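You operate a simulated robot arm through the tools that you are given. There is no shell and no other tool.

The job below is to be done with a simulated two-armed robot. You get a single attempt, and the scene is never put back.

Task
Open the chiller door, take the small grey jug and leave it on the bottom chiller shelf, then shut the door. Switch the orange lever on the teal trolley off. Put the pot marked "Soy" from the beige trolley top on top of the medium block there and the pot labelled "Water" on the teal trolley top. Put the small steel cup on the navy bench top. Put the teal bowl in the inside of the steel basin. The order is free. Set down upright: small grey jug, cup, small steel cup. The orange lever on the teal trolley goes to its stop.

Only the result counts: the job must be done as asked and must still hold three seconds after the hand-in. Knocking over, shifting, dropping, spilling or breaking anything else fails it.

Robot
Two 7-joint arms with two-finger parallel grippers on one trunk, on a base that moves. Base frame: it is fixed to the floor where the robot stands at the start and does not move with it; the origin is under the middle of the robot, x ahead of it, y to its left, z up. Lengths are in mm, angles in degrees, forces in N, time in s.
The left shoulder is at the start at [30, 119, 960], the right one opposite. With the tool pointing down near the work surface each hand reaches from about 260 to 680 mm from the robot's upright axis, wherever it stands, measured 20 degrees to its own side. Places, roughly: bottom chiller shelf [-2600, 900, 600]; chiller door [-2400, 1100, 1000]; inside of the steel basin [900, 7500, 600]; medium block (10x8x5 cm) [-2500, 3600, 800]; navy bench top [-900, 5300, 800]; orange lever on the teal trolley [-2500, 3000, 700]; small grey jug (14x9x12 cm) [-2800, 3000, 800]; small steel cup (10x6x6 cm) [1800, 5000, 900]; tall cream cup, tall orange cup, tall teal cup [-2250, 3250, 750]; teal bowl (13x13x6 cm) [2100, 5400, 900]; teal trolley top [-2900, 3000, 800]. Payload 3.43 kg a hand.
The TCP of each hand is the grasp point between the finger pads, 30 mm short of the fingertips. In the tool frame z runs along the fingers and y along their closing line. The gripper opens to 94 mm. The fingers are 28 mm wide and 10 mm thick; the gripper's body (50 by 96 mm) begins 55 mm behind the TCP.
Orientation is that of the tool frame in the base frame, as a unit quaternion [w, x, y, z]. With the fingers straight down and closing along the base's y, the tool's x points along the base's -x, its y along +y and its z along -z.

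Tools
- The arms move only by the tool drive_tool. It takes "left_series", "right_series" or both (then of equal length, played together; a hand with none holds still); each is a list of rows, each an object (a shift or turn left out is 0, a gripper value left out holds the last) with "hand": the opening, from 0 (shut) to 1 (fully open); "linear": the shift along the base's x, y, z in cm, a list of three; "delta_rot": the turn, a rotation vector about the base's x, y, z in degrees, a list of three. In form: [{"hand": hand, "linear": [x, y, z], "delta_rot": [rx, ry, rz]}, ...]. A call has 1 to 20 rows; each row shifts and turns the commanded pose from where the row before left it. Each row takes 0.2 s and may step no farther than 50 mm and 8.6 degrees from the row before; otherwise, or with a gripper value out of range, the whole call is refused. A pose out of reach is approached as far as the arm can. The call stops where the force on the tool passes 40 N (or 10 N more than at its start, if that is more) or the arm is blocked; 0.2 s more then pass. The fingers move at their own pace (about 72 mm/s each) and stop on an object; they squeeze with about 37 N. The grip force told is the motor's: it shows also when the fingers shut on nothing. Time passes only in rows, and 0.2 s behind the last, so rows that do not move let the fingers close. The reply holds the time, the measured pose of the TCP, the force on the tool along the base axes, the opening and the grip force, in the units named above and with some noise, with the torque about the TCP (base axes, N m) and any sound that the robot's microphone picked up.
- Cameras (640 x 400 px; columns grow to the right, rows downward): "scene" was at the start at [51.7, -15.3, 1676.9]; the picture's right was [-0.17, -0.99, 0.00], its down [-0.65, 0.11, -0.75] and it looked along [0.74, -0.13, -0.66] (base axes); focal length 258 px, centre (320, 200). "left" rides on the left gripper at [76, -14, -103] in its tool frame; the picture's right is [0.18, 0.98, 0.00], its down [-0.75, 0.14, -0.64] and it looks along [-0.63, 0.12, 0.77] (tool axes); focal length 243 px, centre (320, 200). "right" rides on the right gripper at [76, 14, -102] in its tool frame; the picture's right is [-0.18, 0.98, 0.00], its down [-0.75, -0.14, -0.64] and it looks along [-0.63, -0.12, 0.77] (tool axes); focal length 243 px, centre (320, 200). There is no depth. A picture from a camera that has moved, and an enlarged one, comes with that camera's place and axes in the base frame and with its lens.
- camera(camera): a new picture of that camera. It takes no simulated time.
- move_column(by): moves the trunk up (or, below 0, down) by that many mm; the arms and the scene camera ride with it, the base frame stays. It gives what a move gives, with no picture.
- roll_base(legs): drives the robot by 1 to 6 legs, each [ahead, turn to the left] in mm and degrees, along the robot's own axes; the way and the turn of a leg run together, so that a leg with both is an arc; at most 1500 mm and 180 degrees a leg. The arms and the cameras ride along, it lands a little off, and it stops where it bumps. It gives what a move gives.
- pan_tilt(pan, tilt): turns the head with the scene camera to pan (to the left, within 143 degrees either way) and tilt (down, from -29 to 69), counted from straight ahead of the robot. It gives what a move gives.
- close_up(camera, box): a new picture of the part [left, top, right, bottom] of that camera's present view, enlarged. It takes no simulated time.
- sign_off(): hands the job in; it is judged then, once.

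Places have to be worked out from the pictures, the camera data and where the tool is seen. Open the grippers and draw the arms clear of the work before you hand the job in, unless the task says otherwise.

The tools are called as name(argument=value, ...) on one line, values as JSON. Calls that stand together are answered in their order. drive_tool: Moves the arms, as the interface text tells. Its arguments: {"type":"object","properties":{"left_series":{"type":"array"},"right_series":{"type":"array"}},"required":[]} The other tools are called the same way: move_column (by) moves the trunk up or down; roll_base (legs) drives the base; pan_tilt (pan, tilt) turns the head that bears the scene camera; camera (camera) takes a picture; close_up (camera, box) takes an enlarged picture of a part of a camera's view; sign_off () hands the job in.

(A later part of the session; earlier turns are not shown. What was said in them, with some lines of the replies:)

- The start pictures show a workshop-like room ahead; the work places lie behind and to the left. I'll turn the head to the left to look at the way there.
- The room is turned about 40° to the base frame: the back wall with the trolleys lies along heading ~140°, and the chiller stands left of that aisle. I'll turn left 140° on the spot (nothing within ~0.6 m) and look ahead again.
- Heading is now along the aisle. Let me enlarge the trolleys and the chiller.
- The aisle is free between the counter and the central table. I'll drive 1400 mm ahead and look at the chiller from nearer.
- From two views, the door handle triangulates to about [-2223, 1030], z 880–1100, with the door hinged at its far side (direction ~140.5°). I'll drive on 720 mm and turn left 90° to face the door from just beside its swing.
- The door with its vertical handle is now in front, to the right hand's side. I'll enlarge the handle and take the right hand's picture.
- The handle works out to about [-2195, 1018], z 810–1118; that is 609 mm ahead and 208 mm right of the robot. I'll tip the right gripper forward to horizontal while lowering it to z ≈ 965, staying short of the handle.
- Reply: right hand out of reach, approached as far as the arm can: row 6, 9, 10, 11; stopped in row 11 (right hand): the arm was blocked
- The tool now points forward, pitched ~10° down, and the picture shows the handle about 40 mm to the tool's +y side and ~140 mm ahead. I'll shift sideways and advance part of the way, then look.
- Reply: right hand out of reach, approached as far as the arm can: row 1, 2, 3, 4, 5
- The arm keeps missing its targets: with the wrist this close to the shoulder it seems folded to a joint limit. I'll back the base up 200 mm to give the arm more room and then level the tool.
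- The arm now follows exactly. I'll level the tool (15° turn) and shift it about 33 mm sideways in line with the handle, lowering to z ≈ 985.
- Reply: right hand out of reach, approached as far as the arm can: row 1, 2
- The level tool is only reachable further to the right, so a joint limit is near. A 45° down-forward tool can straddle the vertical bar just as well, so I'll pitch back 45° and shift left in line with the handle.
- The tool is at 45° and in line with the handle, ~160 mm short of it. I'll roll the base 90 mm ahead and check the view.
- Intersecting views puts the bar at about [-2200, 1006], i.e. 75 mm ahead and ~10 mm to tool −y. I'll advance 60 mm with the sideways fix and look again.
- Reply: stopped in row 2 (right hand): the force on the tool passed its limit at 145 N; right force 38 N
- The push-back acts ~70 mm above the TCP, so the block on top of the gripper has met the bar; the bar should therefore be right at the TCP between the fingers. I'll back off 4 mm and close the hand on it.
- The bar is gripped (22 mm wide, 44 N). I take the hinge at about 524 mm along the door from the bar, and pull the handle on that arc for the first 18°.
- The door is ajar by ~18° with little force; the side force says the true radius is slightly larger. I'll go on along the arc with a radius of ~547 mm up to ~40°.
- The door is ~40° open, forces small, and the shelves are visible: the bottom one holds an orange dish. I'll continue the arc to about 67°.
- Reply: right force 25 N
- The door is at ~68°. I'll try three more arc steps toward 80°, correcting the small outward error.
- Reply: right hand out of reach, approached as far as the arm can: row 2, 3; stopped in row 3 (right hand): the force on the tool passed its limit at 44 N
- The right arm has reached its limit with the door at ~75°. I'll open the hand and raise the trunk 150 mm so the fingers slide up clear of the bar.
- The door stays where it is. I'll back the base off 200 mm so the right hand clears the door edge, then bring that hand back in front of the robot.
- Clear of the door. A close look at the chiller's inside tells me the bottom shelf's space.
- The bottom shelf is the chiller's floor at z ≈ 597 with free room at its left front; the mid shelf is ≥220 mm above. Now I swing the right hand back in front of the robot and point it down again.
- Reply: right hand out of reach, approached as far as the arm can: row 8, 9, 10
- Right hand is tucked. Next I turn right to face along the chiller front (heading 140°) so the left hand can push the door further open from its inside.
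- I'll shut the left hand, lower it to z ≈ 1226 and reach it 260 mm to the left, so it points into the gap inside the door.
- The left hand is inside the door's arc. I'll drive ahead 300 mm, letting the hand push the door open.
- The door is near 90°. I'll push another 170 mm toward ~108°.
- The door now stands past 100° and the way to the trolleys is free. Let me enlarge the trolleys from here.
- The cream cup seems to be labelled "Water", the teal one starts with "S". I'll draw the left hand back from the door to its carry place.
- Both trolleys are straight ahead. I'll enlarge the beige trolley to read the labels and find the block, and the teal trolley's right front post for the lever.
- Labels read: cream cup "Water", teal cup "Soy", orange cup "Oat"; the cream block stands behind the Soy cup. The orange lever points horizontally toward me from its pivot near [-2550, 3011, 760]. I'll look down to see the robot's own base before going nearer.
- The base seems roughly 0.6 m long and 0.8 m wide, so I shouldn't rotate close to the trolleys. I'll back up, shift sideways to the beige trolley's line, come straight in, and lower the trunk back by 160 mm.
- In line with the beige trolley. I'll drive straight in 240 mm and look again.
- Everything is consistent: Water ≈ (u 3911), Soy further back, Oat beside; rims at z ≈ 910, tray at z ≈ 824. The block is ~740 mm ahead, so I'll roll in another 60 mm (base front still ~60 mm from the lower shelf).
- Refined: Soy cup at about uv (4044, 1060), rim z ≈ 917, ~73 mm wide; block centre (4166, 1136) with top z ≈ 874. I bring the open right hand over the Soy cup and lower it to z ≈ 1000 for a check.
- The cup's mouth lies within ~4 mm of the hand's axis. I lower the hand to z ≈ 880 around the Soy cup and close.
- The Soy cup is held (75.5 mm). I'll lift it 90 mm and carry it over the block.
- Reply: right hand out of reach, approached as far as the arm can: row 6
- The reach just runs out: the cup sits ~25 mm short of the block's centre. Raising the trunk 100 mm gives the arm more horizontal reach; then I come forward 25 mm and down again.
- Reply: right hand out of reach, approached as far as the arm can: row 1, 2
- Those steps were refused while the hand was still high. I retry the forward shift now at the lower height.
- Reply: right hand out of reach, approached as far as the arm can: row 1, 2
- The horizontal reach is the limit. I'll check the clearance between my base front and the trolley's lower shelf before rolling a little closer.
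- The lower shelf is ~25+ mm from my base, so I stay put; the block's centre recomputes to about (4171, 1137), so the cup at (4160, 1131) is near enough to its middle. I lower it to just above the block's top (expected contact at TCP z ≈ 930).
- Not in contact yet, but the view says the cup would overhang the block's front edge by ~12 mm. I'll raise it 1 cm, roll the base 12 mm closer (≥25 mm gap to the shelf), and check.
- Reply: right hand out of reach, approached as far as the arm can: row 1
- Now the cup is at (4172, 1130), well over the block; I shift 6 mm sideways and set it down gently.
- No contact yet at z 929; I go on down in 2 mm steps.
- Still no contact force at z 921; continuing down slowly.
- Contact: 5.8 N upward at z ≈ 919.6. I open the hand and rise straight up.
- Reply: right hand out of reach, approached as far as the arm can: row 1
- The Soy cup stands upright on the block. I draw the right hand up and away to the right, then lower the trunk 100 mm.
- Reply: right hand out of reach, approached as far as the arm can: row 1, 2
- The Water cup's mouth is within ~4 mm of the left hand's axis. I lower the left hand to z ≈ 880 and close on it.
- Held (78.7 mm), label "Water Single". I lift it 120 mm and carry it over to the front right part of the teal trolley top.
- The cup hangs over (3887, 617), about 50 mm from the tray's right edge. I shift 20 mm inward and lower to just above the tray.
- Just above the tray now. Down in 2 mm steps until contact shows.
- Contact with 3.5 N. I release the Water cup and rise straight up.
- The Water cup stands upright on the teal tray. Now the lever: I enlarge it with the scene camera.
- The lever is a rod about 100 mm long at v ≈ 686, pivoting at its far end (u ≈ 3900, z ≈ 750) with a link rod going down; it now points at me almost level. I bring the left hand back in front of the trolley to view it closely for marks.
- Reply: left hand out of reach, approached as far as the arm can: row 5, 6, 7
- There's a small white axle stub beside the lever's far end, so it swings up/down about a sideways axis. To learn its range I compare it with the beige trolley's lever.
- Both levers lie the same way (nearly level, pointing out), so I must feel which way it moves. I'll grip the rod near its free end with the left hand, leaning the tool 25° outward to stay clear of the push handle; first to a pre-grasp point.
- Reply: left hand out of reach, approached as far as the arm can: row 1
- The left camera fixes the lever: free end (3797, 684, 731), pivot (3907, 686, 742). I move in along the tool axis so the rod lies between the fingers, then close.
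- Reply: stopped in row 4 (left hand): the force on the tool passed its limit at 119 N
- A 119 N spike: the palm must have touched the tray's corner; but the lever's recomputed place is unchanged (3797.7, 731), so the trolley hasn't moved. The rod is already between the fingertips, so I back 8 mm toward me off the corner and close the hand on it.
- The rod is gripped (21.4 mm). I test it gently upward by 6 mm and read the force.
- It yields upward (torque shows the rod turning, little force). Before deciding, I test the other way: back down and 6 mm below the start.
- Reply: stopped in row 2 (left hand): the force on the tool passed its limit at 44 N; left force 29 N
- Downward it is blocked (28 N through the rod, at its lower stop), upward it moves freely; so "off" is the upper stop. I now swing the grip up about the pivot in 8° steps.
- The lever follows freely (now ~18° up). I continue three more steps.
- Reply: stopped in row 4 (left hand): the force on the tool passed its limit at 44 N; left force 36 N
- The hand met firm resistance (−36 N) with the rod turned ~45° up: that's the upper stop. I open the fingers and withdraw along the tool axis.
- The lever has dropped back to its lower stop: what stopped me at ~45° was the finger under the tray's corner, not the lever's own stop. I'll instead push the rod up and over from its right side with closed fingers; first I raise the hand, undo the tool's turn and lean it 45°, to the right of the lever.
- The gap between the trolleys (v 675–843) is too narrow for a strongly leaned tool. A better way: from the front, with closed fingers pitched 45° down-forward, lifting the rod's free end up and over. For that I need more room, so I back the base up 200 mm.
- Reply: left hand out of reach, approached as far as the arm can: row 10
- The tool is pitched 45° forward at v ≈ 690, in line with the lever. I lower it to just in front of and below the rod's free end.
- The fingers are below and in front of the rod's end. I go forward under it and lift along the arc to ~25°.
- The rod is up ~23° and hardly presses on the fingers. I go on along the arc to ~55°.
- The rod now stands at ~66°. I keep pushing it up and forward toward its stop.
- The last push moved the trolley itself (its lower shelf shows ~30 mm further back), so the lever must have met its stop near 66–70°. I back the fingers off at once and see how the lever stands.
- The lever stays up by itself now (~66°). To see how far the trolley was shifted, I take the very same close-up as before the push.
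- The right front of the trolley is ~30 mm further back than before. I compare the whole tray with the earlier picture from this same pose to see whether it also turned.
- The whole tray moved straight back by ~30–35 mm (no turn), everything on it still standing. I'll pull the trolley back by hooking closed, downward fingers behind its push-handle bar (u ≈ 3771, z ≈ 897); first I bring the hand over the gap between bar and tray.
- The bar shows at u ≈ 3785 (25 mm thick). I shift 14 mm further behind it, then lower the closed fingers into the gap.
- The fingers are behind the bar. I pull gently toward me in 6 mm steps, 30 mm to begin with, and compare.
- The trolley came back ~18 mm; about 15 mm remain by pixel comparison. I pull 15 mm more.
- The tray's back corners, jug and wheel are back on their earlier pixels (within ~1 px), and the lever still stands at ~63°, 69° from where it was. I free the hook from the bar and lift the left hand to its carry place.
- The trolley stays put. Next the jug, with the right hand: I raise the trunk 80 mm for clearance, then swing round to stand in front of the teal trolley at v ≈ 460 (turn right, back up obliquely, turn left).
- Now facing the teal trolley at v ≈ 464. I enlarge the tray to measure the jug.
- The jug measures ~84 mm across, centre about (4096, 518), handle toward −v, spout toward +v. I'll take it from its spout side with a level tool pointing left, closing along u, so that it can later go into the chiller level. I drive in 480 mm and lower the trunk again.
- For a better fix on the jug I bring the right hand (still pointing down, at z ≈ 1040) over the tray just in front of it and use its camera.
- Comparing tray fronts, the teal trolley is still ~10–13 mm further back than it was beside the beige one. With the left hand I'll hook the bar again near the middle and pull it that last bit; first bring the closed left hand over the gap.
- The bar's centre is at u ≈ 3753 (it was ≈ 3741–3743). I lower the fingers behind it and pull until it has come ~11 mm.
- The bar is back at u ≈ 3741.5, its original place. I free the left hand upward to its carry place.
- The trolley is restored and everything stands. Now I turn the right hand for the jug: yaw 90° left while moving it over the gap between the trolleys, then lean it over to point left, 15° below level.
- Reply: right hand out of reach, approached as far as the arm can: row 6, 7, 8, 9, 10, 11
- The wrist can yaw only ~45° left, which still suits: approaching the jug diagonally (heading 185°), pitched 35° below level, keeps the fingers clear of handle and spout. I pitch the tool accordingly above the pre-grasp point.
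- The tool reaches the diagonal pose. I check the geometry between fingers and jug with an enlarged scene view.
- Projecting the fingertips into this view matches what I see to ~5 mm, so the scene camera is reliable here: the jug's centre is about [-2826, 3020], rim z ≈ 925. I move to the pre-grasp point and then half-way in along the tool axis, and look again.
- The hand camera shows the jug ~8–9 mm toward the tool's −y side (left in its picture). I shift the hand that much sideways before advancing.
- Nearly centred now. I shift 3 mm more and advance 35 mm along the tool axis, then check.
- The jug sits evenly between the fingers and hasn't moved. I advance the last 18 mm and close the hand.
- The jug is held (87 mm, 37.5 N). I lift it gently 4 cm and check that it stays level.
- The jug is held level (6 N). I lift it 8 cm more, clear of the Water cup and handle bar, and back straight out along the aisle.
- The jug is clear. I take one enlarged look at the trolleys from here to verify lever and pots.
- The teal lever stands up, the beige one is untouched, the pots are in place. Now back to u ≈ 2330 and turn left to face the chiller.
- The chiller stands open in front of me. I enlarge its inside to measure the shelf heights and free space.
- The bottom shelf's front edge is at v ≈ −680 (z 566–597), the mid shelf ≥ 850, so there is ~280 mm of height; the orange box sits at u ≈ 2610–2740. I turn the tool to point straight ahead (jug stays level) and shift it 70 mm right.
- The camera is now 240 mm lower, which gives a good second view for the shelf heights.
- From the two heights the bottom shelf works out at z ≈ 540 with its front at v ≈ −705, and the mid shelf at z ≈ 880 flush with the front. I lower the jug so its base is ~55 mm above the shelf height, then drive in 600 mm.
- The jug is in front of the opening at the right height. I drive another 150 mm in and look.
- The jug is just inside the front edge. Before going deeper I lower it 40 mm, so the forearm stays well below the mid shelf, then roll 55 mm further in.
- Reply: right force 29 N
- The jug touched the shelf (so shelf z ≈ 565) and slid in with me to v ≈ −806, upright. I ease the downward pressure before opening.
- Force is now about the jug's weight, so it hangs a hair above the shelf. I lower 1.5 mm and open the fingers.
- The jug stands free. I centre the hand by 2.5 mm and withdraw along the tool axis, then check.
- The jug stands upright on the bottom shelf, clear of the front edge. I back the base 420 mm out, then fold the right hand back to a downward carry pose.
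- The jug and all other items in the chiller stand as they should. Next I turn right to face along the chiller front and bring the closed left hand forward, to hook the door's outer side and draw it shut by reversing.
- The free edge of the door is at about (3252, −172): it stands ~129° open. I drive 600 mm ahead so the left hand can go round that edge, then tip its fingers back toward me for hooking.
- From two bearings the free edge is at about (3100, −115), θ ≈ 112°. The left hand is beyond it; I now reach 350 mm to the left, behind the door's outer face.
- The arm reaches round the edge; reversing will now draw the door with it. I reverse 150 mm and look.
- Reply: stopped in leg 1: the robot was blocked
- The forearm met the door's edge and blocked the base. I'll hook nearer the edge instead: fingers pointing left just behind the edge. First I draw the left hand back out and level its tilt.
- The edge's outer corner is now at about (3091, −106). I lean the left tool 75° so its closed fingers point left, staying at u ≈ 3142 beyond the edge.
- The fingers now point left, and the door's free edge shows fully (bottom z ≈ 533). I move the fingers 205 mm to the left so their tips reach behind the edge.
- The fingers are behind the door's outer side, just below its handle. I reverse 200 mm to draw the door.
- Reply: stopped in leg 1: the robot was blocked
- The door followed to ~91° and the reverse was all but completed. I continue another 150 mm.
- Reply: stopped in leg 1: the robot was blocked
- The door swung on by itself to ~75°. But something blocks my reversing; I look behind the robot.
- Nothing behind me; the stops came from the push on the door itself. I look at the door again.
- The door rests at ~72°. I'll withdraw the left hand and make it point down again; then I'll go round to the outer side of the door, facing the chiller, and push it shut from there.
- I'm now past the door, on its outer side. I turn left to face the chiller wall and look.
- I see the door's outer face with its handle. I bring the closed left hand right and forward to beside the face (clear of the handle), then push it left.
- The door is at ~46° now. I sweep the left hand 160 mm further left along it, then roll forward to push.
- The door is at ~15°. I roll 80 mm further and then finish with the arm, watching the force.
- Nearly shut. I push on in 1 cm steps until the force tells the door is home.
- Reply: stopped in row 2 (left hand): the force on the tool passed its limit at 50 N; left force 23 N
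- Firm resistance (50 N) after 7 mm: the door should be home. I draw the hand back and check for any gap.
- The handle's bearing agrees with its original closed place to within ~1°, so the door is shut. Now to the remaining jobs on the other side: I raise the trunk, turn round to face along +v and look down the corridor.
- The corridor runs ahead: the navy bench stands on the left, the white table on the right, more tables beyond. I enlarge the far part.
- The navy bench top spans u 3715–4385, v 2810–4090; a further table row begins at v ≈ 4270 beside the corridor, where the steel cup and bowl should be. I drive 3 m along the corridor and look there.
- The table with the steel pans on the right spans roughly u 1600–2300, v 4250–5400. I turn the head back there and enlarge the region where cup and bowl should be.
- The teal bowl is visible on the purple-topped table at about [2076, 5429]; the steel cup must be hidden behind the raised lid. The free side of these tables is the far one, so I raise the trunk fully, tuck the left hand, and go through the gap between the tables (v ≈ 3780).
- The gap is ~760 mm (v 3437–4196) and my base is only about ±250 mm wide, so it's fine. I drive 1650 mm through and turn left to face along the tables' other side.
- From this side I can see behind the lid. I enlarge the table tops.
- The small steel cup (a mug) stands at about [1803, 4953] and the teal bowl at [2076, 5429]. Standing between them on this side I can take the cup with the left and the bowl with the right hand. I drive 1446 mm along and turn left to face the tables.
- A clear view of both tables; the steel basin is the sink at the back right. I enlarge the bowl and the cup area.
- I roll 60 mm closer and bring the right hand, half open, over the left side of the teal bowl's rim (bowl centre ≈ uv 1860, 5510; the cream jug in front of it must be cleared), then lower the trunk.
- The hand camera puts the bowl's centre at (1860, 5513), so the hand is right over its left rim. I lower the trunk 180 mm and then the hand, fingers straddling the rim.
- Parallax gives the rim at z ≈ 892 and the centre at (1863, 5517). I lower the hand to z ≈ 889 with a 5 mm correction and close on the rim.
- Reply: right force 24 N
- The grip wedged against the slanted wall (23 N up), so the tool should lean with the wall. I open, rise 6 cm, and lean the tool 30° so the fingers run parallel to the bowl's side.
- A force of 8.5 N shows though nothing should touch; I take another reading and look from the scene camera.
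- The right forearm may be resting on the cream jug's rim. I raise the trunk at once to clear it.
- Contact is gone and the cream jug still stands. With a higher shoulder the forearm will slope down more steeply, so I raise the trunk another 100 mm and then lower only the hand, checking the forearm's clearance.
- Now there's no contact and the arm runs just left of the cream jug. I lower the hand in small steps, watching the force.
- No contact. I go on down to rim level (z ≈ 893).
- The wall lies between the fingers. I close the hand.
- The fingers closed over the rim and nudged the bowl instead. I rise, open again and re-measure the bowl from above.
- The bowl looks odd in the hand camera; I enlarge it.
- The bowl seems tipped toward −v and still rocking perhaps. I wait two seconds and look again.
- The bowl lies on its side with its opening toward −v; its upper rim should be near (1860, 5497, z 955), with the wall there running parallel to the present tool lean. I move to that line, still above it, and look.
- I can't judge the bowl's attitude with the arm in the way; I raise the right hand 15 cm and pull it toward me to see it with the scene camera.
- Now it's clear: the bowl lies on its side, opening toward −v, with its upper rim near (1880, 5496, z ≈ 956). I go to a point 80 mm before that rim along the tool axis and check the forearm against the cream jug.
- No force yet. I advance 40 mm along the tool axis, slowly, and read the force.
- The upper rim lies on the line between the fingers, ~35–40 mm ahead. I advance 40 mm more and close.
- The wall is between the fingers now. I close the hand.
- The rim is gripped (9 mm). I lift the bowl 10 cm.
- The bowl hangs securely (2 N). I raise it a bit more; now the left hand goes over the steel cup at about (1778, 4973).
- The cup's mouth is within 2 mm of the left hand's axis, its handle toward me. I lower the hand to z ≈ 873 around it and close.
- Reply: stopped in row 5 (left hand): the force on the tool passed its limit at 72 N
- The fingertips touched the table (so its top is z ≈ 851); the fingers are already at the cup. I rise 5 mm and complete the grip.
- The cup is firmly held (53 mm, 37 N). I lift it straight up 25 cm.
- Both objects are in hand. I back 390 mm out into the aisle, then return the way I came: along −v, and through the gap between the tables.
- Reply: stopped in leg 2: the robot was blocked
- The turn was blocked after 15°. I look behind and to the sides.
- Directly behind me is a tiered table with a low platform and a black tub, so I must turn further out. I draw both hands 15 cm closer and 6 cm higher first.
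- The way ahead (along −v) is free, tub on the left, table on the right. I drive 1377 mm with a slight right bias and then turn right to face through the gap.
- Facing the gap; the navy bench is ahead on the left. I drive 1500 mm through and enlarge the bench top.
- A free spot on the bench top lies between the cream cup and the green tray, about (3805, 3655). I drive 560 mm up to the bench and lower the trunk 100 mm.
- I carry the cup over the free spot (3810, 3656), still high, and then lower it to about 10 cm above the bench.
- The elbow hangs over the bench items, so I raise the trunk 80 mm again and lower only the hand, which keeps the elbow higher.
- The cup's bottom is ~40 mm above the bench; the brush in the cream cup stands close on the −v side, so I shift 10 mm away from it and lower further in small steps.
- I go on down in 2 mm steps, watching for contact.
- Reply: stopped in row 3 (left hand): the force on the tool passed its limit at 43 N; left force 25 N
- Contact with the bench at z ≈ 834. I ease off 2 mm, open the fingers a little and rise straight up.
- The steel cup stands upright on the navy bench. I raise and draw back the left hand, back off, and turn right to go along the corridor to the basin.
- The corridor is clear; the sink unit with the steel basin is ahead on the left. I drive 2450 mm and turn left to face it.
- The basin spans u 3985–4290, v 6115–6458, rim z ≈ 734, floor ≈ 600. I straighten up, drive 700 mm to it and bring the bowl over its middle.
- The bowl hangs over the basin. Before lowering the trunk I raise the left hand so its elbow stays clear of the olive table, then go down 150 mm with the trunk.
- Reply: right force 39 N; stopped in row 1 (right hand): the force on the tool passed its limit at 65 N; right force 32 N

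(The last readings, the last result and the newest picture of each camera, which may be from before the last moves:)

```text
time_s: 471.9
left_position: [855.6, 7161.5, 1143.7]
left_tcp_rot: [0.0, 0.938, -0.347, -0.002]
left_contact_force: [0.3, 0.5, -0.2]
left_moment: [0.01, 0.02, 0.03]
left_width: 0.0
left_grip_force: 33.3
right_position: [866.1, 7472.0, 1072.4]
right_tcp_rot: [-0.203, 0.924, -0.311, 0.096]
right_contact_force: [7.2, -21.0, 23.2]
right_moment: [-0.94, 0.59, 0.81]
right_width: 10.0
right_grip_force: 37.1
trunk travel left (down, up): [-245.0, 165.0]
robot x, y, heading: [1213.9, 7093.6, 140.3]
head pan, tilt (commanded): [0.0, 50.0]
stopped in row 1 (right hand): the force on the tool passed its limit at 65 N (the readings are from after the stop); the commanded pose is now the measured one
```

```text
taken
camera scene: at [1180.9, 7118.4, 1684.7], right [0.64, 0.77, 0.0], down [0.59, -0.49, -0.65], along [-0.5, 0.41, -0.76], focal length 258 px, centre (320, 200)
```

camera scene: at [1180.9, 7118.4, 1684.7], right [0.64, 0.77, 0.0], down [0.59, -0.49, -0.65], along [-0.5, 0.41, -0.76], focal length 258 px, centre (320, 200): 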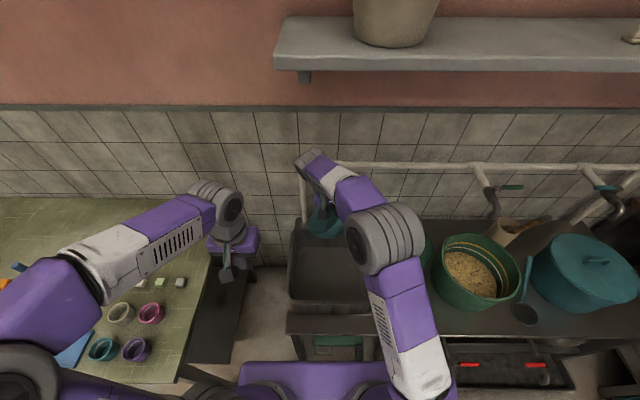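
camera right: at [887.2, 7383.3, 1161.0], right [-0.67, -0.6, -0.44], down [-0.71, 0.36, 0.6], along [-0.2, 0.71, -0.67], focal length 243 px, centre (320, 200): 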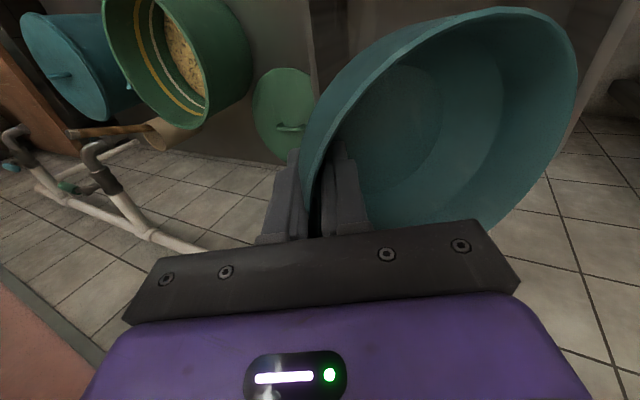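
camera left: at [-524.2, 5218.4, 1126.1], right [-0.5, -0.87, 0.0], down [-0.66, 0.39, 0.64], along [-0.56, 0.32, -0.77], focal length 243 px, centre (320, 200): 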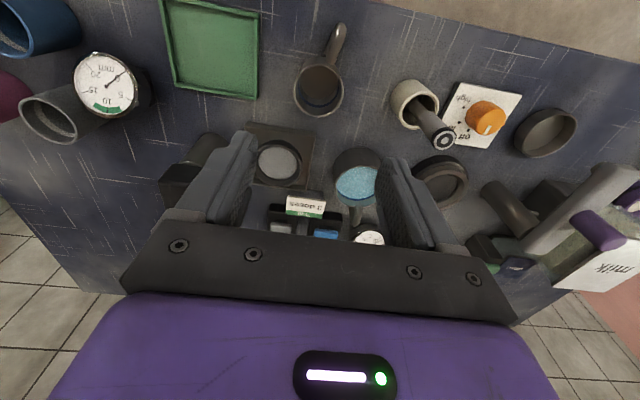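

Something is under the hand, surely the left tap of the wall pipe. I raise the trunk again to relieve it.

move_column(by=160)

pan_tilt(pan=10, tilt=40)

camera(camera="scene")

close_up(camera="scene", box=[280, 180, 440, 330])

```text
time_s: 473.8
left_position: [853.0, 7165.0, 1302.3]
left_tcp_rot: [0.001, 0.938, -0.348, 0.0]
left_contact_force: [-0.2, -0.5, -0.8]
left_moment: [0.0, 0.01, 0.03]
left_width: 0.0
left_grip_force: 33.2
right_position: [865.3, 7480.3, 1227.2]
right_tcp_rot: [-0.205, 0.922, -0.314, 0.098]
right_contact_force: [-0.5, 0.6, -0.8]
right_moment: [-0.01, 0.01, 0.0]
right_width: 9.4
right_grip_force: 36.7
trunk travel left (down, up): [-405.0, 5.0]
robot x, y, heading: [1212.8, 7096.9, 140.2]
head pan, tilt (commanded): [0.0, 50.0]
```

```text
time_s: 474.5
left_position: [853.6, 7163.9, 1302.3]
left_tcp_rot: [0.002, 0.938, -0.347, 0.0]
left_contact_force: [0.1, 0.5, -0.2]
left_moment: [0.01, -0.01, 0.03]
left_width: 0.1
left_grip_force: 32.5
right_position: [865.1, 7479.9, 1227.1]
right_tcp_rot: [-0.205, 0.922, -0.314, 0.098]
right_contact_force: [0.4, 0.2, -1.5]
right_moment: [0.01, 0.02, 0.0]
right_width: 9.5
right_grip_force: 37.1
trunk travel left (down, up): [-405.0, 5.0]
robot x, y, heading: [1213.5, 7093.8, 140.3]
head pan, tilt (commanded): [10.0, 40.0]
```

```text
taken
camera scene: at [1163.1, 7116.8, 1858.8], right [0.49, 0.87, 0.0], down [0.56, -0.32, -0.77], along [-0.67, 0.38, -0.64], focal length 258 px, centre (320, 200)
```

scene: 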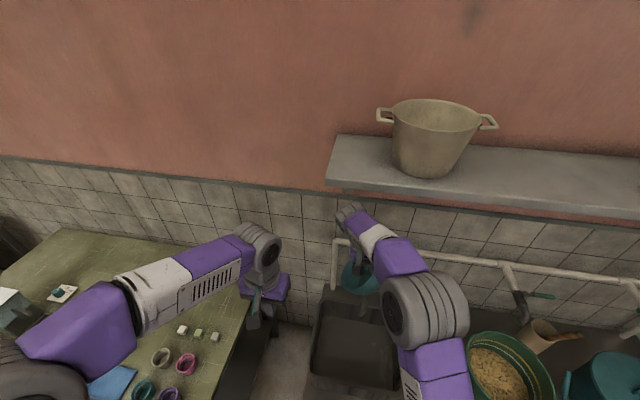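

```text
2.67 times, centred on (360, 255) of scene
camera zoom: at [1163.1, 7116.8, 1858.8], right [0.49, 0.87, 0.0], down [0.56, -0.32, -0.77], along [-0.67, 0.38, -0.64], focal length 688 px, centre (213, 53)
```

zoom: 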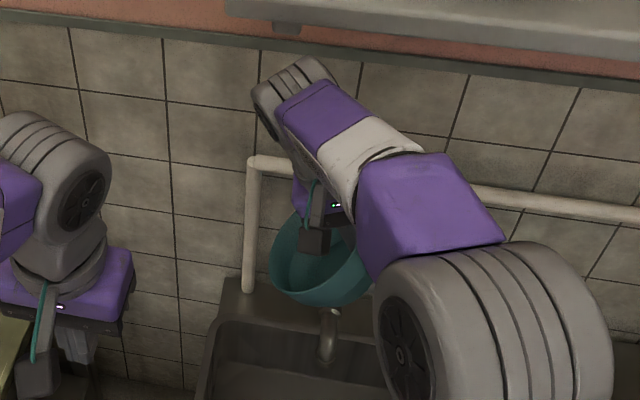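

The tap's spout hangs over the basin's middle at about (4114, 6290, z 948). I'll use the basin's left half: shift the bowl 73 mm to −v first, then lower in stages while reading the force.

drive_tool(right_series=[{"hand": 0, "linear": [-1.56, -3.45, 0]}, {"linear": [-1.56, -3.45, 0]}, {"linear": [0, 0, 0]}])

move_column(by=-100)

close_up(camera="scene", box=[280, 150, 440, 300])

camera(camera="right")

```text
time_s: 475.3
left_position: [854.1, 7165.1, 1304.3]
left_tcp_rot: [0.001, 0.938, -0.347, 0.0]
left_contact_force: [-0.8, 0.1, 0.4]
left_moment: [0.0, -0.02, -0.02]
left_width: 0.2
left_grip_force: 33.1
right_position: [835.2, 7410.7, 1228.2]
right_tcp_rot: [-0.204, 0.922, -0.314, 0.097]
right_contact_force: [-0.3, -0.1, -1.2]
right_moment: [0.01, -0.02, -0.02]
right_width: 9.1
right_grip_force: 37.3
trunk travel left (down, up): [-405.0, 5.0]
robot x, y, heading: [1215.9, 7092.3, 140.5]
head pan, tilt (commanded): [10.0, 40.0]
```

```text
time_s: 476.6
left_position: [853.9, 7165.0, 1203.4]
left_tcp_rot: [0.003, 0.938, -0.347, 0.0]
left_contact_force: [-0.7, 0.0, 0.3]
left_moment: [0.01, -0.02, 0.0]
left_width: 0.0
left_grip_force: 33.7
right_position: [835.6, 7411.3, 1128.9]
right_tcp_rot: [-0.204, 0.922, -0.314, 0.098]
right_contact_force: [0.1, 0.1, -0.3]
right_moment: [0.03, -0.03, -0.02]
right_width: 9.3
right_grip_force: 37.0
trunk travel left (down, up): [-305.0, 105.0]
robot x, y, heading: [1215.5, 7095.9, 140.6]
head pan, tilt (commanded): [10.0, 40.0]
```

```text
2.67 times, centred on (360, 225) of scene
camera zoom: at [1163.2, 7116.6, 1758.9], right [0.49, 0.87, 0.0], down [0.56, -0.32, -0.77], along [-0.67, 0.38, -0.64], focal length 688 px, centre (213, 133)
```

zoom: 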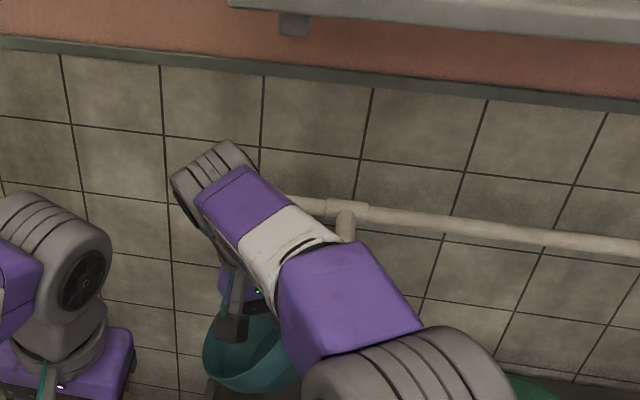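

```text
taken
camera right: at [854.7, 7321.5, 1217.6], right [-0.67, -0.59, -0.44], down [-0.71, 0.36, 0.6], along [-0.19, 0.72, -0.67], focal length 243 px, centre (320, 200)
```

right: 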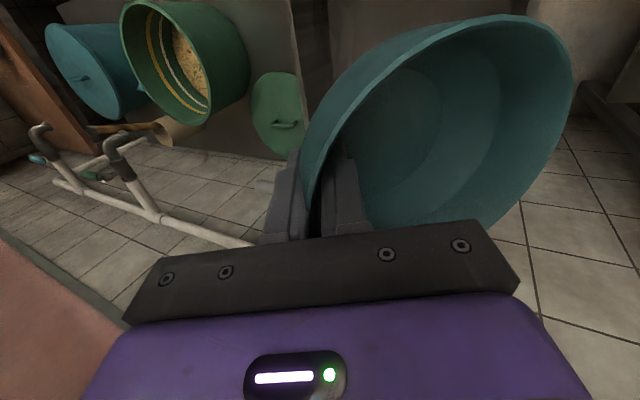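

No contact so far. I lower the trunk another 100 mm and check the force again.

move_column(by=-100)

drive_tool(right_series=[{"hand": 0, "linear": [0, 0, -3]}, {"linear": [0, 0, -3]}, {"linear": [0, 0, -3]}, {"linear": [0, 0, 0]}])

pan_tilt(pan=5, tilt=45)

camera(camera="scene")

camera(camera="right")

```text
time_s: 477.9
left_position: [854.1, 7164.5, 1103.1]
left_tcp_rot: [0.001, 0.938, -0.347, 0.001]
left_contact_force: [-0.2, 0.4, -0.7]
left_moment: [0.03, 0.03, 0.01]
left_width: 0.1
left_grip_force: 33.1
right_position: [835.4, 7411.2, 1027.0]
right_tcp_rot: [-0.204, 0.922, -0.314, 0.097]
right_contact_force: [-0.2, -0.1, -1.1]
right_moment: [0.0, -0.02, 0.04]
right_width: 9.3
right_grip_force: 36.5
trunk travel left (down, up): [-205.0, 205.0]
robot x, y, heading: [1212.1, 7097.3, 140.3]
head pan, tilt (commanded): [10.0, 40.0]
```

```text
time_s: 478.9
left_position: [853.8, 7164.4, 1102.9]
left_tcp_rot: [0.002, 0.938, -0.347, 0.001]
left_contact_force: [-0.1, 0.3, -0.1]
left_moment: [0.02, 0.01, 0.03]
left_width: 0.0
left_grip_force: 32.9
right_position: [834.4, 7409.8, 939.3]
right_tcp_rot: [-0.205, 0.922, -0.314, 0.099]
right_contact_force: [-0.7, 0.1, -0.1]
right_moment: [0.06, 0.01, -0.03]
right_width: 9.0
right_grip_force: 36.6
trunk travel left (down, up): [-205.0, 205.0]
robot x, y, heading: [1216.9, 7094.4, 140.4]
head pan, tilt (commanded): [10.0, 40.0]
```

```text
time_s: 479.6
left_position: [853.2, 7165.2, 1103.3]
left_tcp_rot: [0.002, 0.938, -0.347, 0.0]
left_contact_force: [0.0, 0.6, 0.4]
left_moment: [-0.02, 0.01, -0.03]
left_width: 0.0
left_grip_force: 32.9
right_position: [834.0, 7410.7, 939.5]
right_tcp_rot: [-0.205, 0.922, -0.314, 0.098]
right_contact_force: [-0.3, 0.2, -1.7]
right_moment: [-0.01, -0.03, -0.02]
right_width: 9.9
right_grip_force: 36.9
trunk travel left (down, up): [-205.0, 205.0]
robot x, y, heading: [1210.9, 7097.9, 140.6]
head pan, tilt (commanded): [5.0, 45.0]
```

```text
taken
camera scene: at [1170.0, 7120.8, 1651.6], right [0.57, 0.82, 0.0], down [0.58, -0.4, -0.71], along [-0.58, 0.4, -0.71], focal length 258 px, centre (320, 200)
```

scene: 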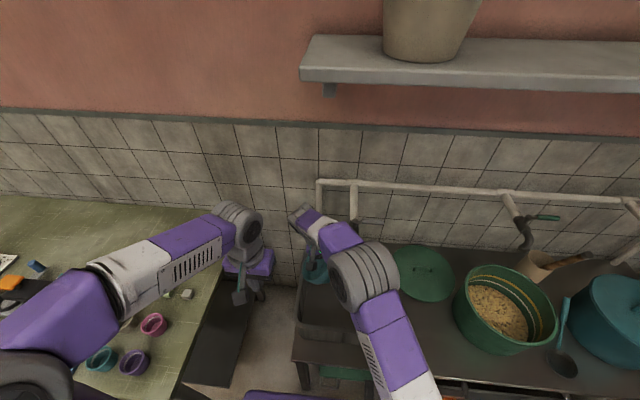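

```text
taken
camera right: at [854.2, 7321.0, 1027.4], right [-0.67, -0.59, -0.44], down [-0.71, 0.36, 0.6], along [-0.19, 0.72, -0.67], focal length 243 px, centre (320, 200)
```

right: 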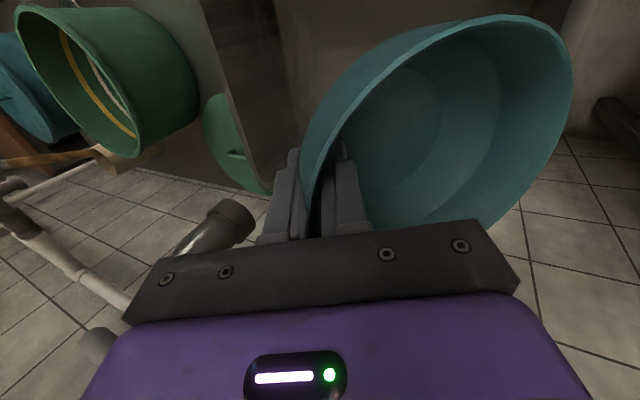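

The spout passes just right of the palm, with no contact. I continue lowering by 12 cm.

drive_tool(right_series=[{"hand": 0, "linear": [-0.3, -0.3, -3]}, {"linear": [0, 0, -3]}, {"linear": [0, 0, -3]}, {"linear": [0, 0, -3]}, {"linear": [0, 0, 0]}])

camera(camera="right")

close_up(camera="scene", box=[250, 180, 450, 360])

```text
time_s: 480.8
left_position: [854.1, 7164.8, 1103.8]
left_tcp_rot: [0.002, 0.938, -0.347, 0.001]
left_contact_force: [0.7, 0.4, -0.4]
left_moment: [-0.02, 0.02, 0.01]
left_width: 0.0
left_grip_force: 33.3
right_position: [832.3, 7407.1, 818.5]
right_tcp_rot: [-0.204, 0.922, -0.314, 0.098]
right_contact_force: [-0.3, 0.3, -0.6]
right_moment: [0.01, -0.03, 0.0]
right_width: 9.2
right_grip_force: 36.7
trunk travel left (down, up): [-205.0, 205.0]
robot x, y, heading: [1217.0, 7093.5, 140.6]
head pan, tilt (commanded): [5.0, 45.0]
```

```text
taken
camera right: at [852.3, 7318.1, 906.9], right [-0.67, -0.59, -0.44], down [-0.71, 0.37, 0.6], along [-0.19, 0.72, -0.67], focal length 243 px, centre (320, 200)
```

right: 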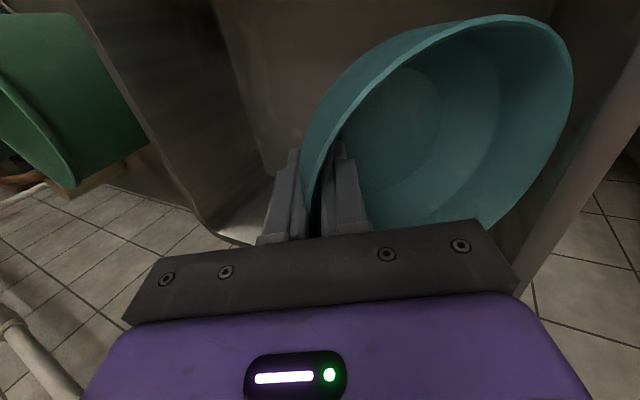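

```text
2.22 times, centred on (350, 270) of scene
camera zoom: at [1170.3, 7120.7, 1651.6], right [0.57, 0.82, 0.0], down [0.58, -0.4, -0.71], along [-0.58, 0.4, -0.71], focal length 573 px, centre (253, 44)
```

zoom: 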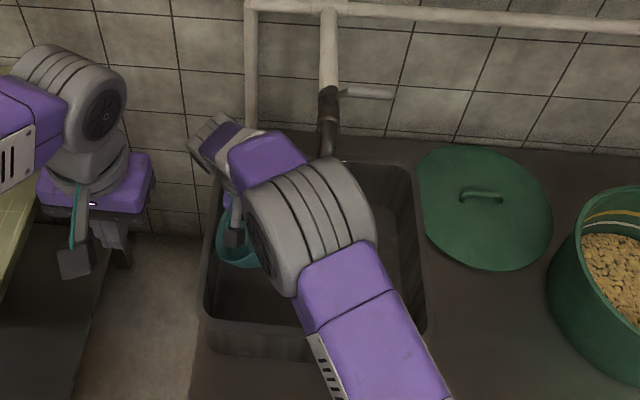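

The bowl is going down inside the basin's left half. I shift it 10 mm right and lower further, then in small steps to contact.

drive_tool(right_series=[{"hand": 0, "linear": [0.6, 0.8, -3]}, {"linear": [0, 0, -3]}, {"linear": [0, 0, -1.5]}, {"linear": [0, 0, 0]}])

camera(camera="right")

```text
time_s: 481.8
left_position: [854.6, 7164.1, 1102.1]
left_tcp_rot: [0.002, 0.938, -0.347, 0.001]
left_contact_force: [0.4, 0.0, 0.9]
left_moment: [-0.01, 0.01, 0.03]
left_width: 0.0
left_grip_force: 32.8
right_position: [838.2, 7414.8, 742.6]
right_tcp_rot: [-0.205, 0.922, -0.314, 0.098]
right_contact_force: [0.3, 0.4, -0.4]
right_moment: [-0.03, -0.02, 0.01]
right_width: 9.2
right_grip_force: 37.1
trunk travel left (down, up): [-205.0, 205.0]
robot x, y, heading: [1214.1, 7093.8, 140.4]
head pan, tilt (commanded): [5.0, 45.0]
```

```text
taken
camera right: at [857.6, 7326.6, 832.2], right [-0.67, -0.59, -0.44], down [-0.71, 0.36, 0.6], along [-0.19, 0.72, -0.67], focal length 243 px, centre (320, 200)
```

right: 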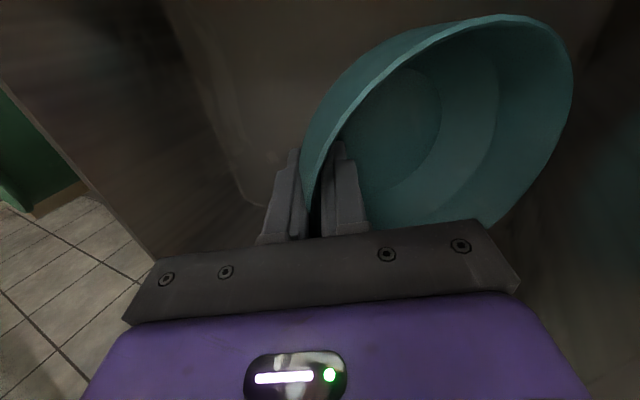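

drive_tool(right_series=[{"hand": 0, "linear": [0, 0, -0.7]}, {"linear": [0, 0, -0.7]}, {"linear": [0, 0, -0.5]}, {"linear": [0, 0, 0]}])

```text
time_s: 482.8
left_position: [854.1, 7164.0, 1103.4]
left_tcp_rot: [0.003, 0.938, -0.347, 0.0]
left_contact_force: [-0.4, 0.3, -0.8]
left_moment: [-0.02, -0.01, -0.01]
left_width: 0.2
left_grip_force: 33.0
right_position: [837.8, 7416.0, 723.9]
right_tcp_rot: [-0.203, 0.922, -0.315, 0.098]
right_contact_force: [0.4, 0.5, -1.2]
right_moment: [0.01, -0.01, 0.0]
right_width: 9.2
right_grip_force: 37.4
trunk travel left (down, up): [-205.0, 205.0]
robot x, y, heading: [1217.0, 7094.4, 140.3]
head pan, tilt (commanded): [5.0, 45.0]
```

Still free at z 724; I keep lowering in 5 mm steps.

drive_tool(right_series=[{"hand": 0, "linear": [0, 0, -0.5]}, {"linear": [0, 0, -0.5]}, {"linear": [0, 0, -0.5]}, {"linear": [0, 0, 0]}])

camera(camera="right")

```text
time_s: 483.6
left_position: [854.2, 7163.9, 1103.8]
left_tcp_rot: [0.002, 0.938, -0.348, 0.0]
left_contact_force: [-0.1, 0.4, -0.1]
left_moment: [-0.04, 0.0, -0.02]
left_width: 0.0
left_grip_force: 32.8
right_position: [836.5, 7416.7, 717.7]
right_tcp_rot: [-0.206, 0.922, -0.314, 0.097]
right_contact_force: [6.7, -2.9, 21.4]
right_moment: [-0.93, 0.24, 0.27]
right_width: 9.3
right_grip_force: 36.8
trunk travel left (down, up): [-205.0, 205.0]
robot x, y, heading: [1214.2, 7095.1, 140.1]
head pan, tilt (commanded): [5.0, 45.0]
stopped in row 4 (right hand): the force on the tool passed its limit at 45 N (the readings are from after the stop); the commanded pose is now the measured one
```

```text
taken
camera right: at [855.4, 7327.7, 805.7], right [-0.67, -0.59, -0.44], down [-0.71, 0.36, 0.6], along [-0.2, 0.72, -0.66], focal length 243 px, centre (320, 200)
```

right: 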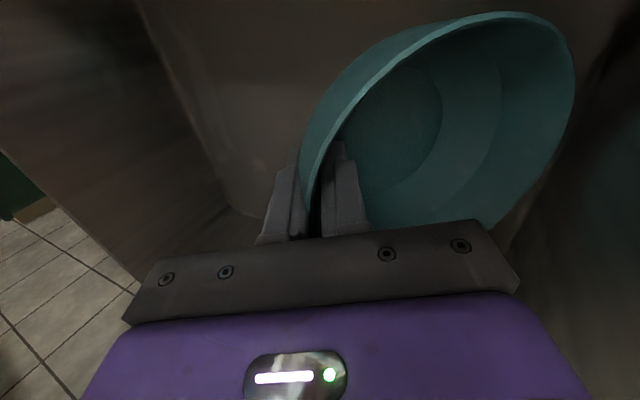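

The bowl rests on the basin floor (contact at z ≈ 717). I ease 4 mm up, open the fingers and withdraw along the tool axis.

drive_tool(right_series=[{"hand": 0, "linear": [0, 0, 0.4]}, {"hand": 0.35, "linear": [0, 0, 0]}, {"hand": 0.35}, {"hand": 0.35, "linear": [-0.6, -0.6, 1.8]}, {"linear": [-0.6, -0.6, 1.8]}, {"linear": [-0.6, -0.6, 1.8]}, {"linear": [0, 0, 2]}, {"linear": [0, 0, 0]}])

camera(camera="right")

```text
time_s: 485.4
left_position: [853.8, 7164.9, 1103.5]
left_tcp_rot: [0.003, 0.938, -0.347, -0.001]
left_contact_force: [-0.5, 0.4, -0.5]
left_moment: [-0.06, -0.03, 0.0]
left_width: 0.2
left_grip_force: 32.9
right_position: [817.7, 7400.1, 793.2]
right_tcp_rot: [-0.206, 0.922, -0.314, 0.096]
right_contact_force: [-0.1, 0.1, 0.9]
right_moment: [-0.03, -0.02, 0.05]
right_width: 32.9
right_grip_force: 0.0
trunk travel left (down, up): [-205.0, 205.0]
robot x, y, heading: [1211.7, 7096.3, 140.6]
head pan, tilt (commanded): [5.0, 45.0]
```

```text
taken
camera right: at [838.1, 7310.0, 881.5], right [-0.67, -0.59, -0.44], down [-0.71, 0.36, 0.6], along [-0.2, 0.72, -0.67], focal length 243 px, centre (320, 200)
```

right: 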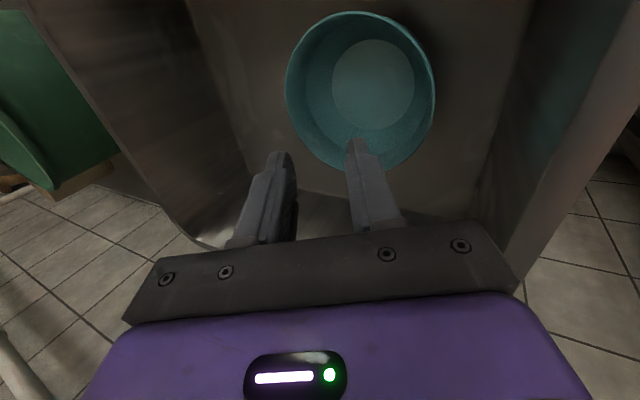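

The bowl stands upright in the basin. I raise the right hand, then draw it back toward me, clear of tap and basin.

drive_tool(right_series=[{"hand": 0.35, "linear": [-0.5, -0.6, 4]}, {"linear": [0, 0, 4]}, {"linear": [0, 0, 4]}, {"linear": [3.2, -2.7, 1]}, {"linear": [3.2, -2.7, 1]}, {"linear": [3.2, -2.7, 1]}, {"linear": [3.2, -2.7, 1]}, {"hand": 1, "linear": [0, 0, 2]}, {"hand": 1, "linear": [0, 0, 0]}])

pan_tilt(pan=0, tilt=50)

camera(camera="scene")

```text
time_s: 486.9
left_position: [855.3, 7160.0, 1102.9]
left_tcp_rot: [0.006, 0.938, -0.347, 0.004]
left_contact_force: [0.2, -0.8, -0.1]
left_moment: [0.03, -0.03, 0.07]
left_width: 0.0
left_grip_force: 32.5
right_position: [924.1, 7311.1, 946.0]
right_tcp_rot: [-0.208, 0.918, -0.324, 0.101]
right_contact_force: [0.5, 0.5, 1.1]
right_moment: [0.01, -0.03, 0.01]
right_width: 33.0
right_grip_force: 0.1
trunk travel left (down, up): [-205.0, 205.0]
robot x, y, heading: [1212.7, 7095.2, 140.5]
head pan, tilt (commanded): [5.0, 45.0]
stopped in row 7 (left hand): the force on the tool passed its limit at 71 N (the readings are from after the stop); the commanded pose is now the measured one
```

```text
time_s: 487.6
left_position: [854.9, 7159.0, 1102.8]
left_tcp_rot: [0.006, 0.938, -0.347, 0.005]
left_contact_force: [-0.7, -3.1, 0.6]
left_moment: [0.19, -0.1, -0.01]
left_width: 0.0
left_grip_force: 33.0
right_position: [924.3, 7312.3, 944.5]
right_tcp_rot: [-0.209, 0.917, -0.324, 0.101]
right_contact_force: [0.9, -0.3, 0.5]
right_moment: [-0.02, 0.02, 0.02]
right_width: 33.0
right_grip_force: 0.1
trunk travel left (down, up): [-205.0, 205.0]
robot x, y, heading: [1218.9, 7094.3, 140.2]
head pan, tilt (commanded): [0.0, 50.0]
```

```text
taken
camera scene: at [1177.8, 7123.6, 1644.7], right [0.64, 0.77, 0.0], down [0.59, -0.49, -0.64], along [-0.5, 0.41, -0.77], focal length 258 px, centre (320, 200)
```

scene: 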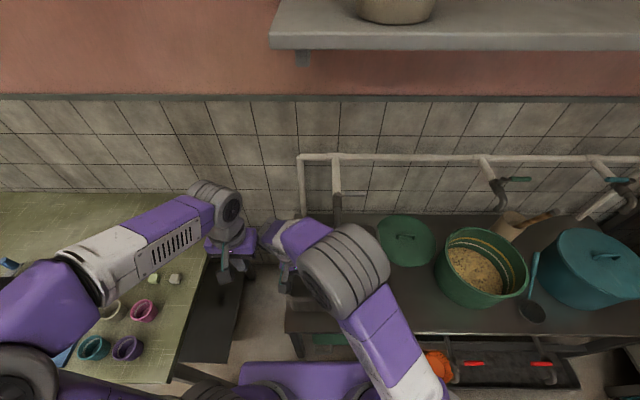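

The right wrist met the left hand. I separate them: right hand to the right, left hand up.

drive_tool(left_series=[{"hand": 0, "linear": [0, 0, 0]}, {"linear": [0, 0, 3]}, {"linear": [0, 0, 4]}, {"linear": [0, 0, 4]}, {"linear": [0, 0, 0]}], right_series=[{"hand": 1, "linear": [2.56, 3.08, 0]}, {"linear": [2.56, 3.08, 0]}, {"linear": [2.56, 3.08, 0]}, {"linear": [2.56, 3.08, 2]}, {"linear": [0, 0, 2]}])

roll_base(legs=[[-350, 0]])

move_column(by=150)

pan_tilt(pan=8, tilt=45)

camera(camera="scene")

```text
time_s: 488.8
left_position: [853.0, 7159.8, 1213.2]
left_tcp_rot: [0.007, 0.938, -0.348, 0.005]
left_contact_force: [0.7, 0.0, 0.3]
left_moment: [0.0, 0.02, -0.04]
left_width: 0.0
left_grip_force: 33.3
right_position: [1026.7, 7434.0, 985.4]
right_tcp_rot: [-0.209, 0.917, -0.325, 0.1]
right_contact_force: [-0.7, -0.1, -0.6]
right_moment: [0.01, 0.04, 0.0]
right_width: 94.1
right_grip_force: 0.0
trunk travel left (down, up): [-205.0, 205.0]
robot x, y, heading: [1216.4, 7093.8, 140.5]
head pan, tilt (commanded): [0.0, 50.0]
```

```text
time_s: 491.1
left_position: [1125.5, 6935.2, 1214.1]
left_tcp_rot: [0.006, 0.938, -0.348, 0.004]
left_contact_force: [0.2, -1.1, 0.1]
left_moment: [0.04, 0.02, 0.0]
left_width: 0.0
left_grip_force: 32.9
right_position: [1298.5, 7209.9, 986.2]
right_tcp_rot: [-0.208, 0.917, -0.324, 0.101]
right_contact_force: [0.0, 0.5, -0.5]
right_moment: [0.04, 0.02, 0.01]
right_width: 93.9
right_grip_force: 0.0
trunk travel left (down, up): [-205.0, 205.0]
robot x, y, heading: [1485.6, 6872.7, 140.3]
head pan, tilt (commanded): [0.0, 50.0]
```

```text
time_s: 492.8
left_position: [1125.1, 6934.8, 1364.5]
left_tcp_rot: [0.007, 0.938, -0.347, 0.006]
left_contact_force: [-0.3, 0.3, 0.6]
left_moment: [0.02, 0.02, 0.01]
left_width: 0.0
left_grip_force: 33.3
right_position: [1297.9, 7209.4, 1134.4]
right_tcp_rot: [-0.208, 0.918, -0.324, 0.1]
right_contact_force: [-0.3, 0.1, 0.7]
right_moment: [0.01, -0.02, 0.0]
right_width: 94.1
right_grip_force: 0.1
trunk travel left (down, up): [-355.0, 55.0]
robot x, y, heading: [1484.0, 6871.0, 140.5]
head pan, tilt (commanded): [0.0, 50.0]
```

```text
time_s: 493.5
left_position: [1124.1, 6935.5, 1363.0]
left_tcp_rot: [0.006, 0.938, -0.347, 0.005]
left_contact_force: [0.2, -0.6, 0.6]
left_moment: [0.0, -0.03, -0.02]
left_width: 0.2
left_grip_force: 32.7
right_position: [1298.7, 7210.4, 1135.8]
right_tcp_rot: [-0.209, 0.917, -0.324, 0.1]
right_contact_force: [0.5, -0.3, 0.3]
right_moment: [0.0, 0.02, -0.03]
right_width: 94.0
right_grip_force: 0.0
trunk travel left (down, up): [-355.0, 55.0]
robot x, y, heading: [1487.6, 6870.0, 140.4]
head pan, tilt (commanded): [8.0, 45.0]
```

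```text
taken
camera scene: at [1438.8, 6892.8, 1801.5], right [0.53, 0.85, 0.0], down [0.6, -0.37, -0.71], along [-0.6, 0.37, -0.71], focal length 258 px, centre (320, 200)
```

scene: 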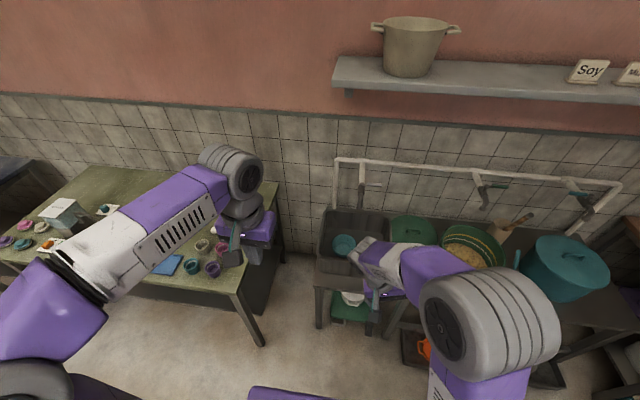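

The bowl sits in the basin and nothing else has moved there. I open the left hand too, back off, and drive back along the corridor to verify the trolleys and the chiller door before handing in.

drive_tool(left_series=[{"hand": 1, "linear": [0, 0, 0]}, {"hand": 1}, {"hand": 1}])

roll_base(legs=[[-330, 0], [0, 90], [1500, 0], [1500, 0], [1000, 0]])

pan_tilt(pan=-15, tilt=20)

camera(camera="scene")

```text
time_s: 494.3
left_position: [1124.8, 6936.5, 1362.8]
left_tcp_rot: [0.007, 0.938, -0.347, 0.006]
left_contact_force: [0.6, 0.5, -0.3]
left_moment: [-0.02, 0.02, 0.02]
left_width: 93.9
left_grip_force: 0.2
right_position: [1298.2, 7208.4, 1136.2]
right_tcp_rot: [-0.208, 0.917, -0.324, 0.1]
right_contact_force: [0.2, 0.3, 0.0]
right_moment: [0.02, -0.04, 0.01]
right_width: 94.0
right_grip_force: 0.0
trunk travel left (down, up): [-355.0, 55.0]
robot x, y, heading: [1486.8, 6870.4, 140.3]
head pan, tilt (commanded): [8.0, 45.0]
```

```text
time_s: 519.2
left_position: [-851.3, 3195.6, 1363.9]
left_tcp_rot: [0.001, 0.908, 0.42, 0.009]
left_contact_force: [-0.1, -0.3, -0.1]
left_moment: [0.01, -0.02, 0.03]
left_width: 94.0
left_grip_force: 0.2
right_position: [-1127.1, 3368.5, 1134.5]
right_tcp_rot: [-0.218, 0.877, 0.421, -0.077]
right_contact_force: [-0.3, 0.0, 0.1]
right_moment: [0.0, -0.02, 0.0]
right_width: 94.1
right_grip_force: 0.1
trunk travel left (down, up): [-355.0, 55.0]
robot x, y, heading: [-787.8, 3554.0, -129.4]
head pan, tilt (commanded): [8.0, 45.0]
```

```text
time_s: 520.1
left_position: [-852.0, 3195.0, 1363.3]
left_tcp_rot: [0.001, 0.908, 0.42, 0.009]
left_contact_force: [0.1, -0.1, 0.9]
left_moment: [0.0, 0.0, -0.01]
left_width: 93.9
left_grip_force: 0.0
right_position: [-1126.6, 3367.8, 1135.0]
right_tcp_rot: [-0.218, 0.877, 0.421, -0.077]
right_contact_force: [-0.3, -0.2, 0.3]
right_moment: [0.02, 0.04, 0.01]
right_width: 94.0
right_grip_force: 0.0
trunk travel left (down, up): [-355.0, 55.0]
robot x, y, heading: [-790.1, 3555.1, -129.4]
head pan, tilt (commanded): [-15.0, 20.0]
```

```text
taken
camera scene: at [-846.1, 3525.3, 1840.2], right [-0.58, 0.81, 0.0], down [0.28, 0.2, -0.94], along [-0.76, -0.55, -0.34], focal length 258 px, centre (320, 200)
```

scene: 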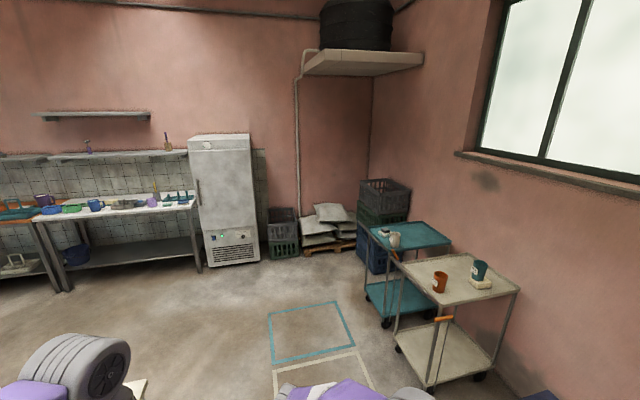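

close_up(camera="scene", box=[170, 120, 280, 280])

close_up(camera="scene", box=[350, 200, 530, 400])

```text
2.50 times, centred on (225, 200) of scene
camera zoom: at [-846.1, 3525.3, 1840.2], right [-0.58, 0.81, 0.0], down [0.28, 0.2, -0.94], along [-0.76, -0.55, -0.34], focal length 645 px, centre (558, 200)
```

zoom: 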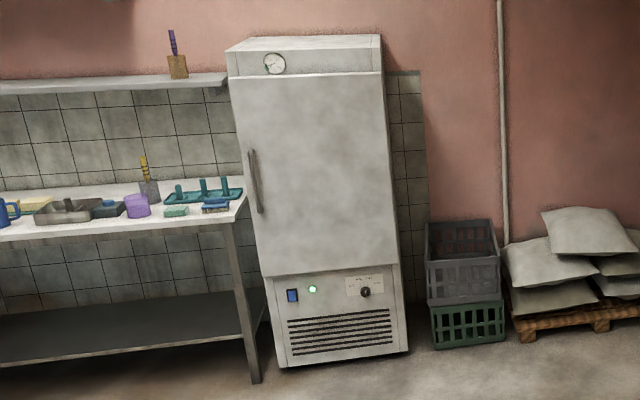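

```text
2.00 times, centred on (440, 300) of scene
camera zoom: at [-846.1, 3525.3, 1840.2], right [-0.58, 0.81, 0.0], down [0.28, 0.2, -0.94], along [-0.76, -0.55, -0.34], focal length 516 px, centre (80, 0)
```

zoom: 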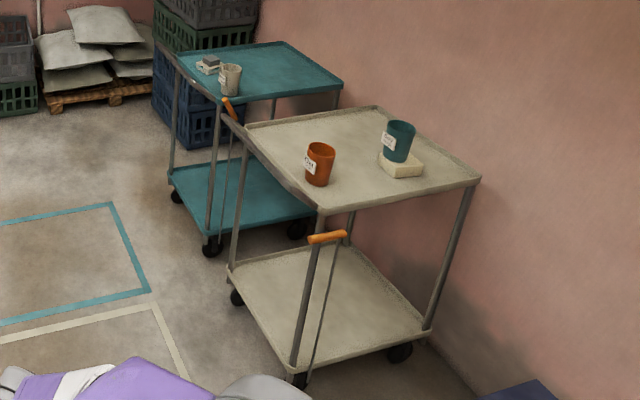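

The chiller door is flush and shut, the teal lever stands up against its stop (the beige one still lies level), Soy is on the block and Water on the teal trolley. Both grippers are open and the arms are clear, so I hand in.

sign_off()

```text
The job is handed in.
```

I finished the whole list and handed the job in; no verdict has come back yet.

| Item | Where it is now |
|---|---|
| Small grey jug | Upright on the bottom chiller shelf. The door is shut: firm resistance at about 50 N, and it looked flush when I drove back to check. |
| Orange lever, teal trolley | Raised as far as it goes. It was resting on its lower stop, so I took "off" as the upper one. It was still up when I checked. |
| "Soy" pot (teal) | Upright on the medium block on the beige trolley. |
| "Water" pot (cream) | Upright on the teal trolley top. |
| Small steel cup | Upright on the navy bench, between the cream cup and the green tray. |
| Teal bowl | Upright inside the steel basin, in its left half. |

A few things went wrong along the way:

- **Teal trolley:** pushing the lever home rolled the trolley back about 30 mm. I pulled it back in two goes and measured it within a few millimetres of its original place. Nothing on it fell.
- **Teal bowl:** my first grip tipped it onto its side on its table. I picked it up from there.
- **Cream jug:** my forearm seems to have pressed on the jug in front of the bowl. It stayed upright and moved less than about 9 mm, which is within what I can measure.
- **Tap over the basin:** the hand came down on it once. I lifted off and saw no change to it.

I did not go back to look at the steel cup or the cream jug before handing in; both were standing when I last saw them. Both grippers are open and the arms are clear.
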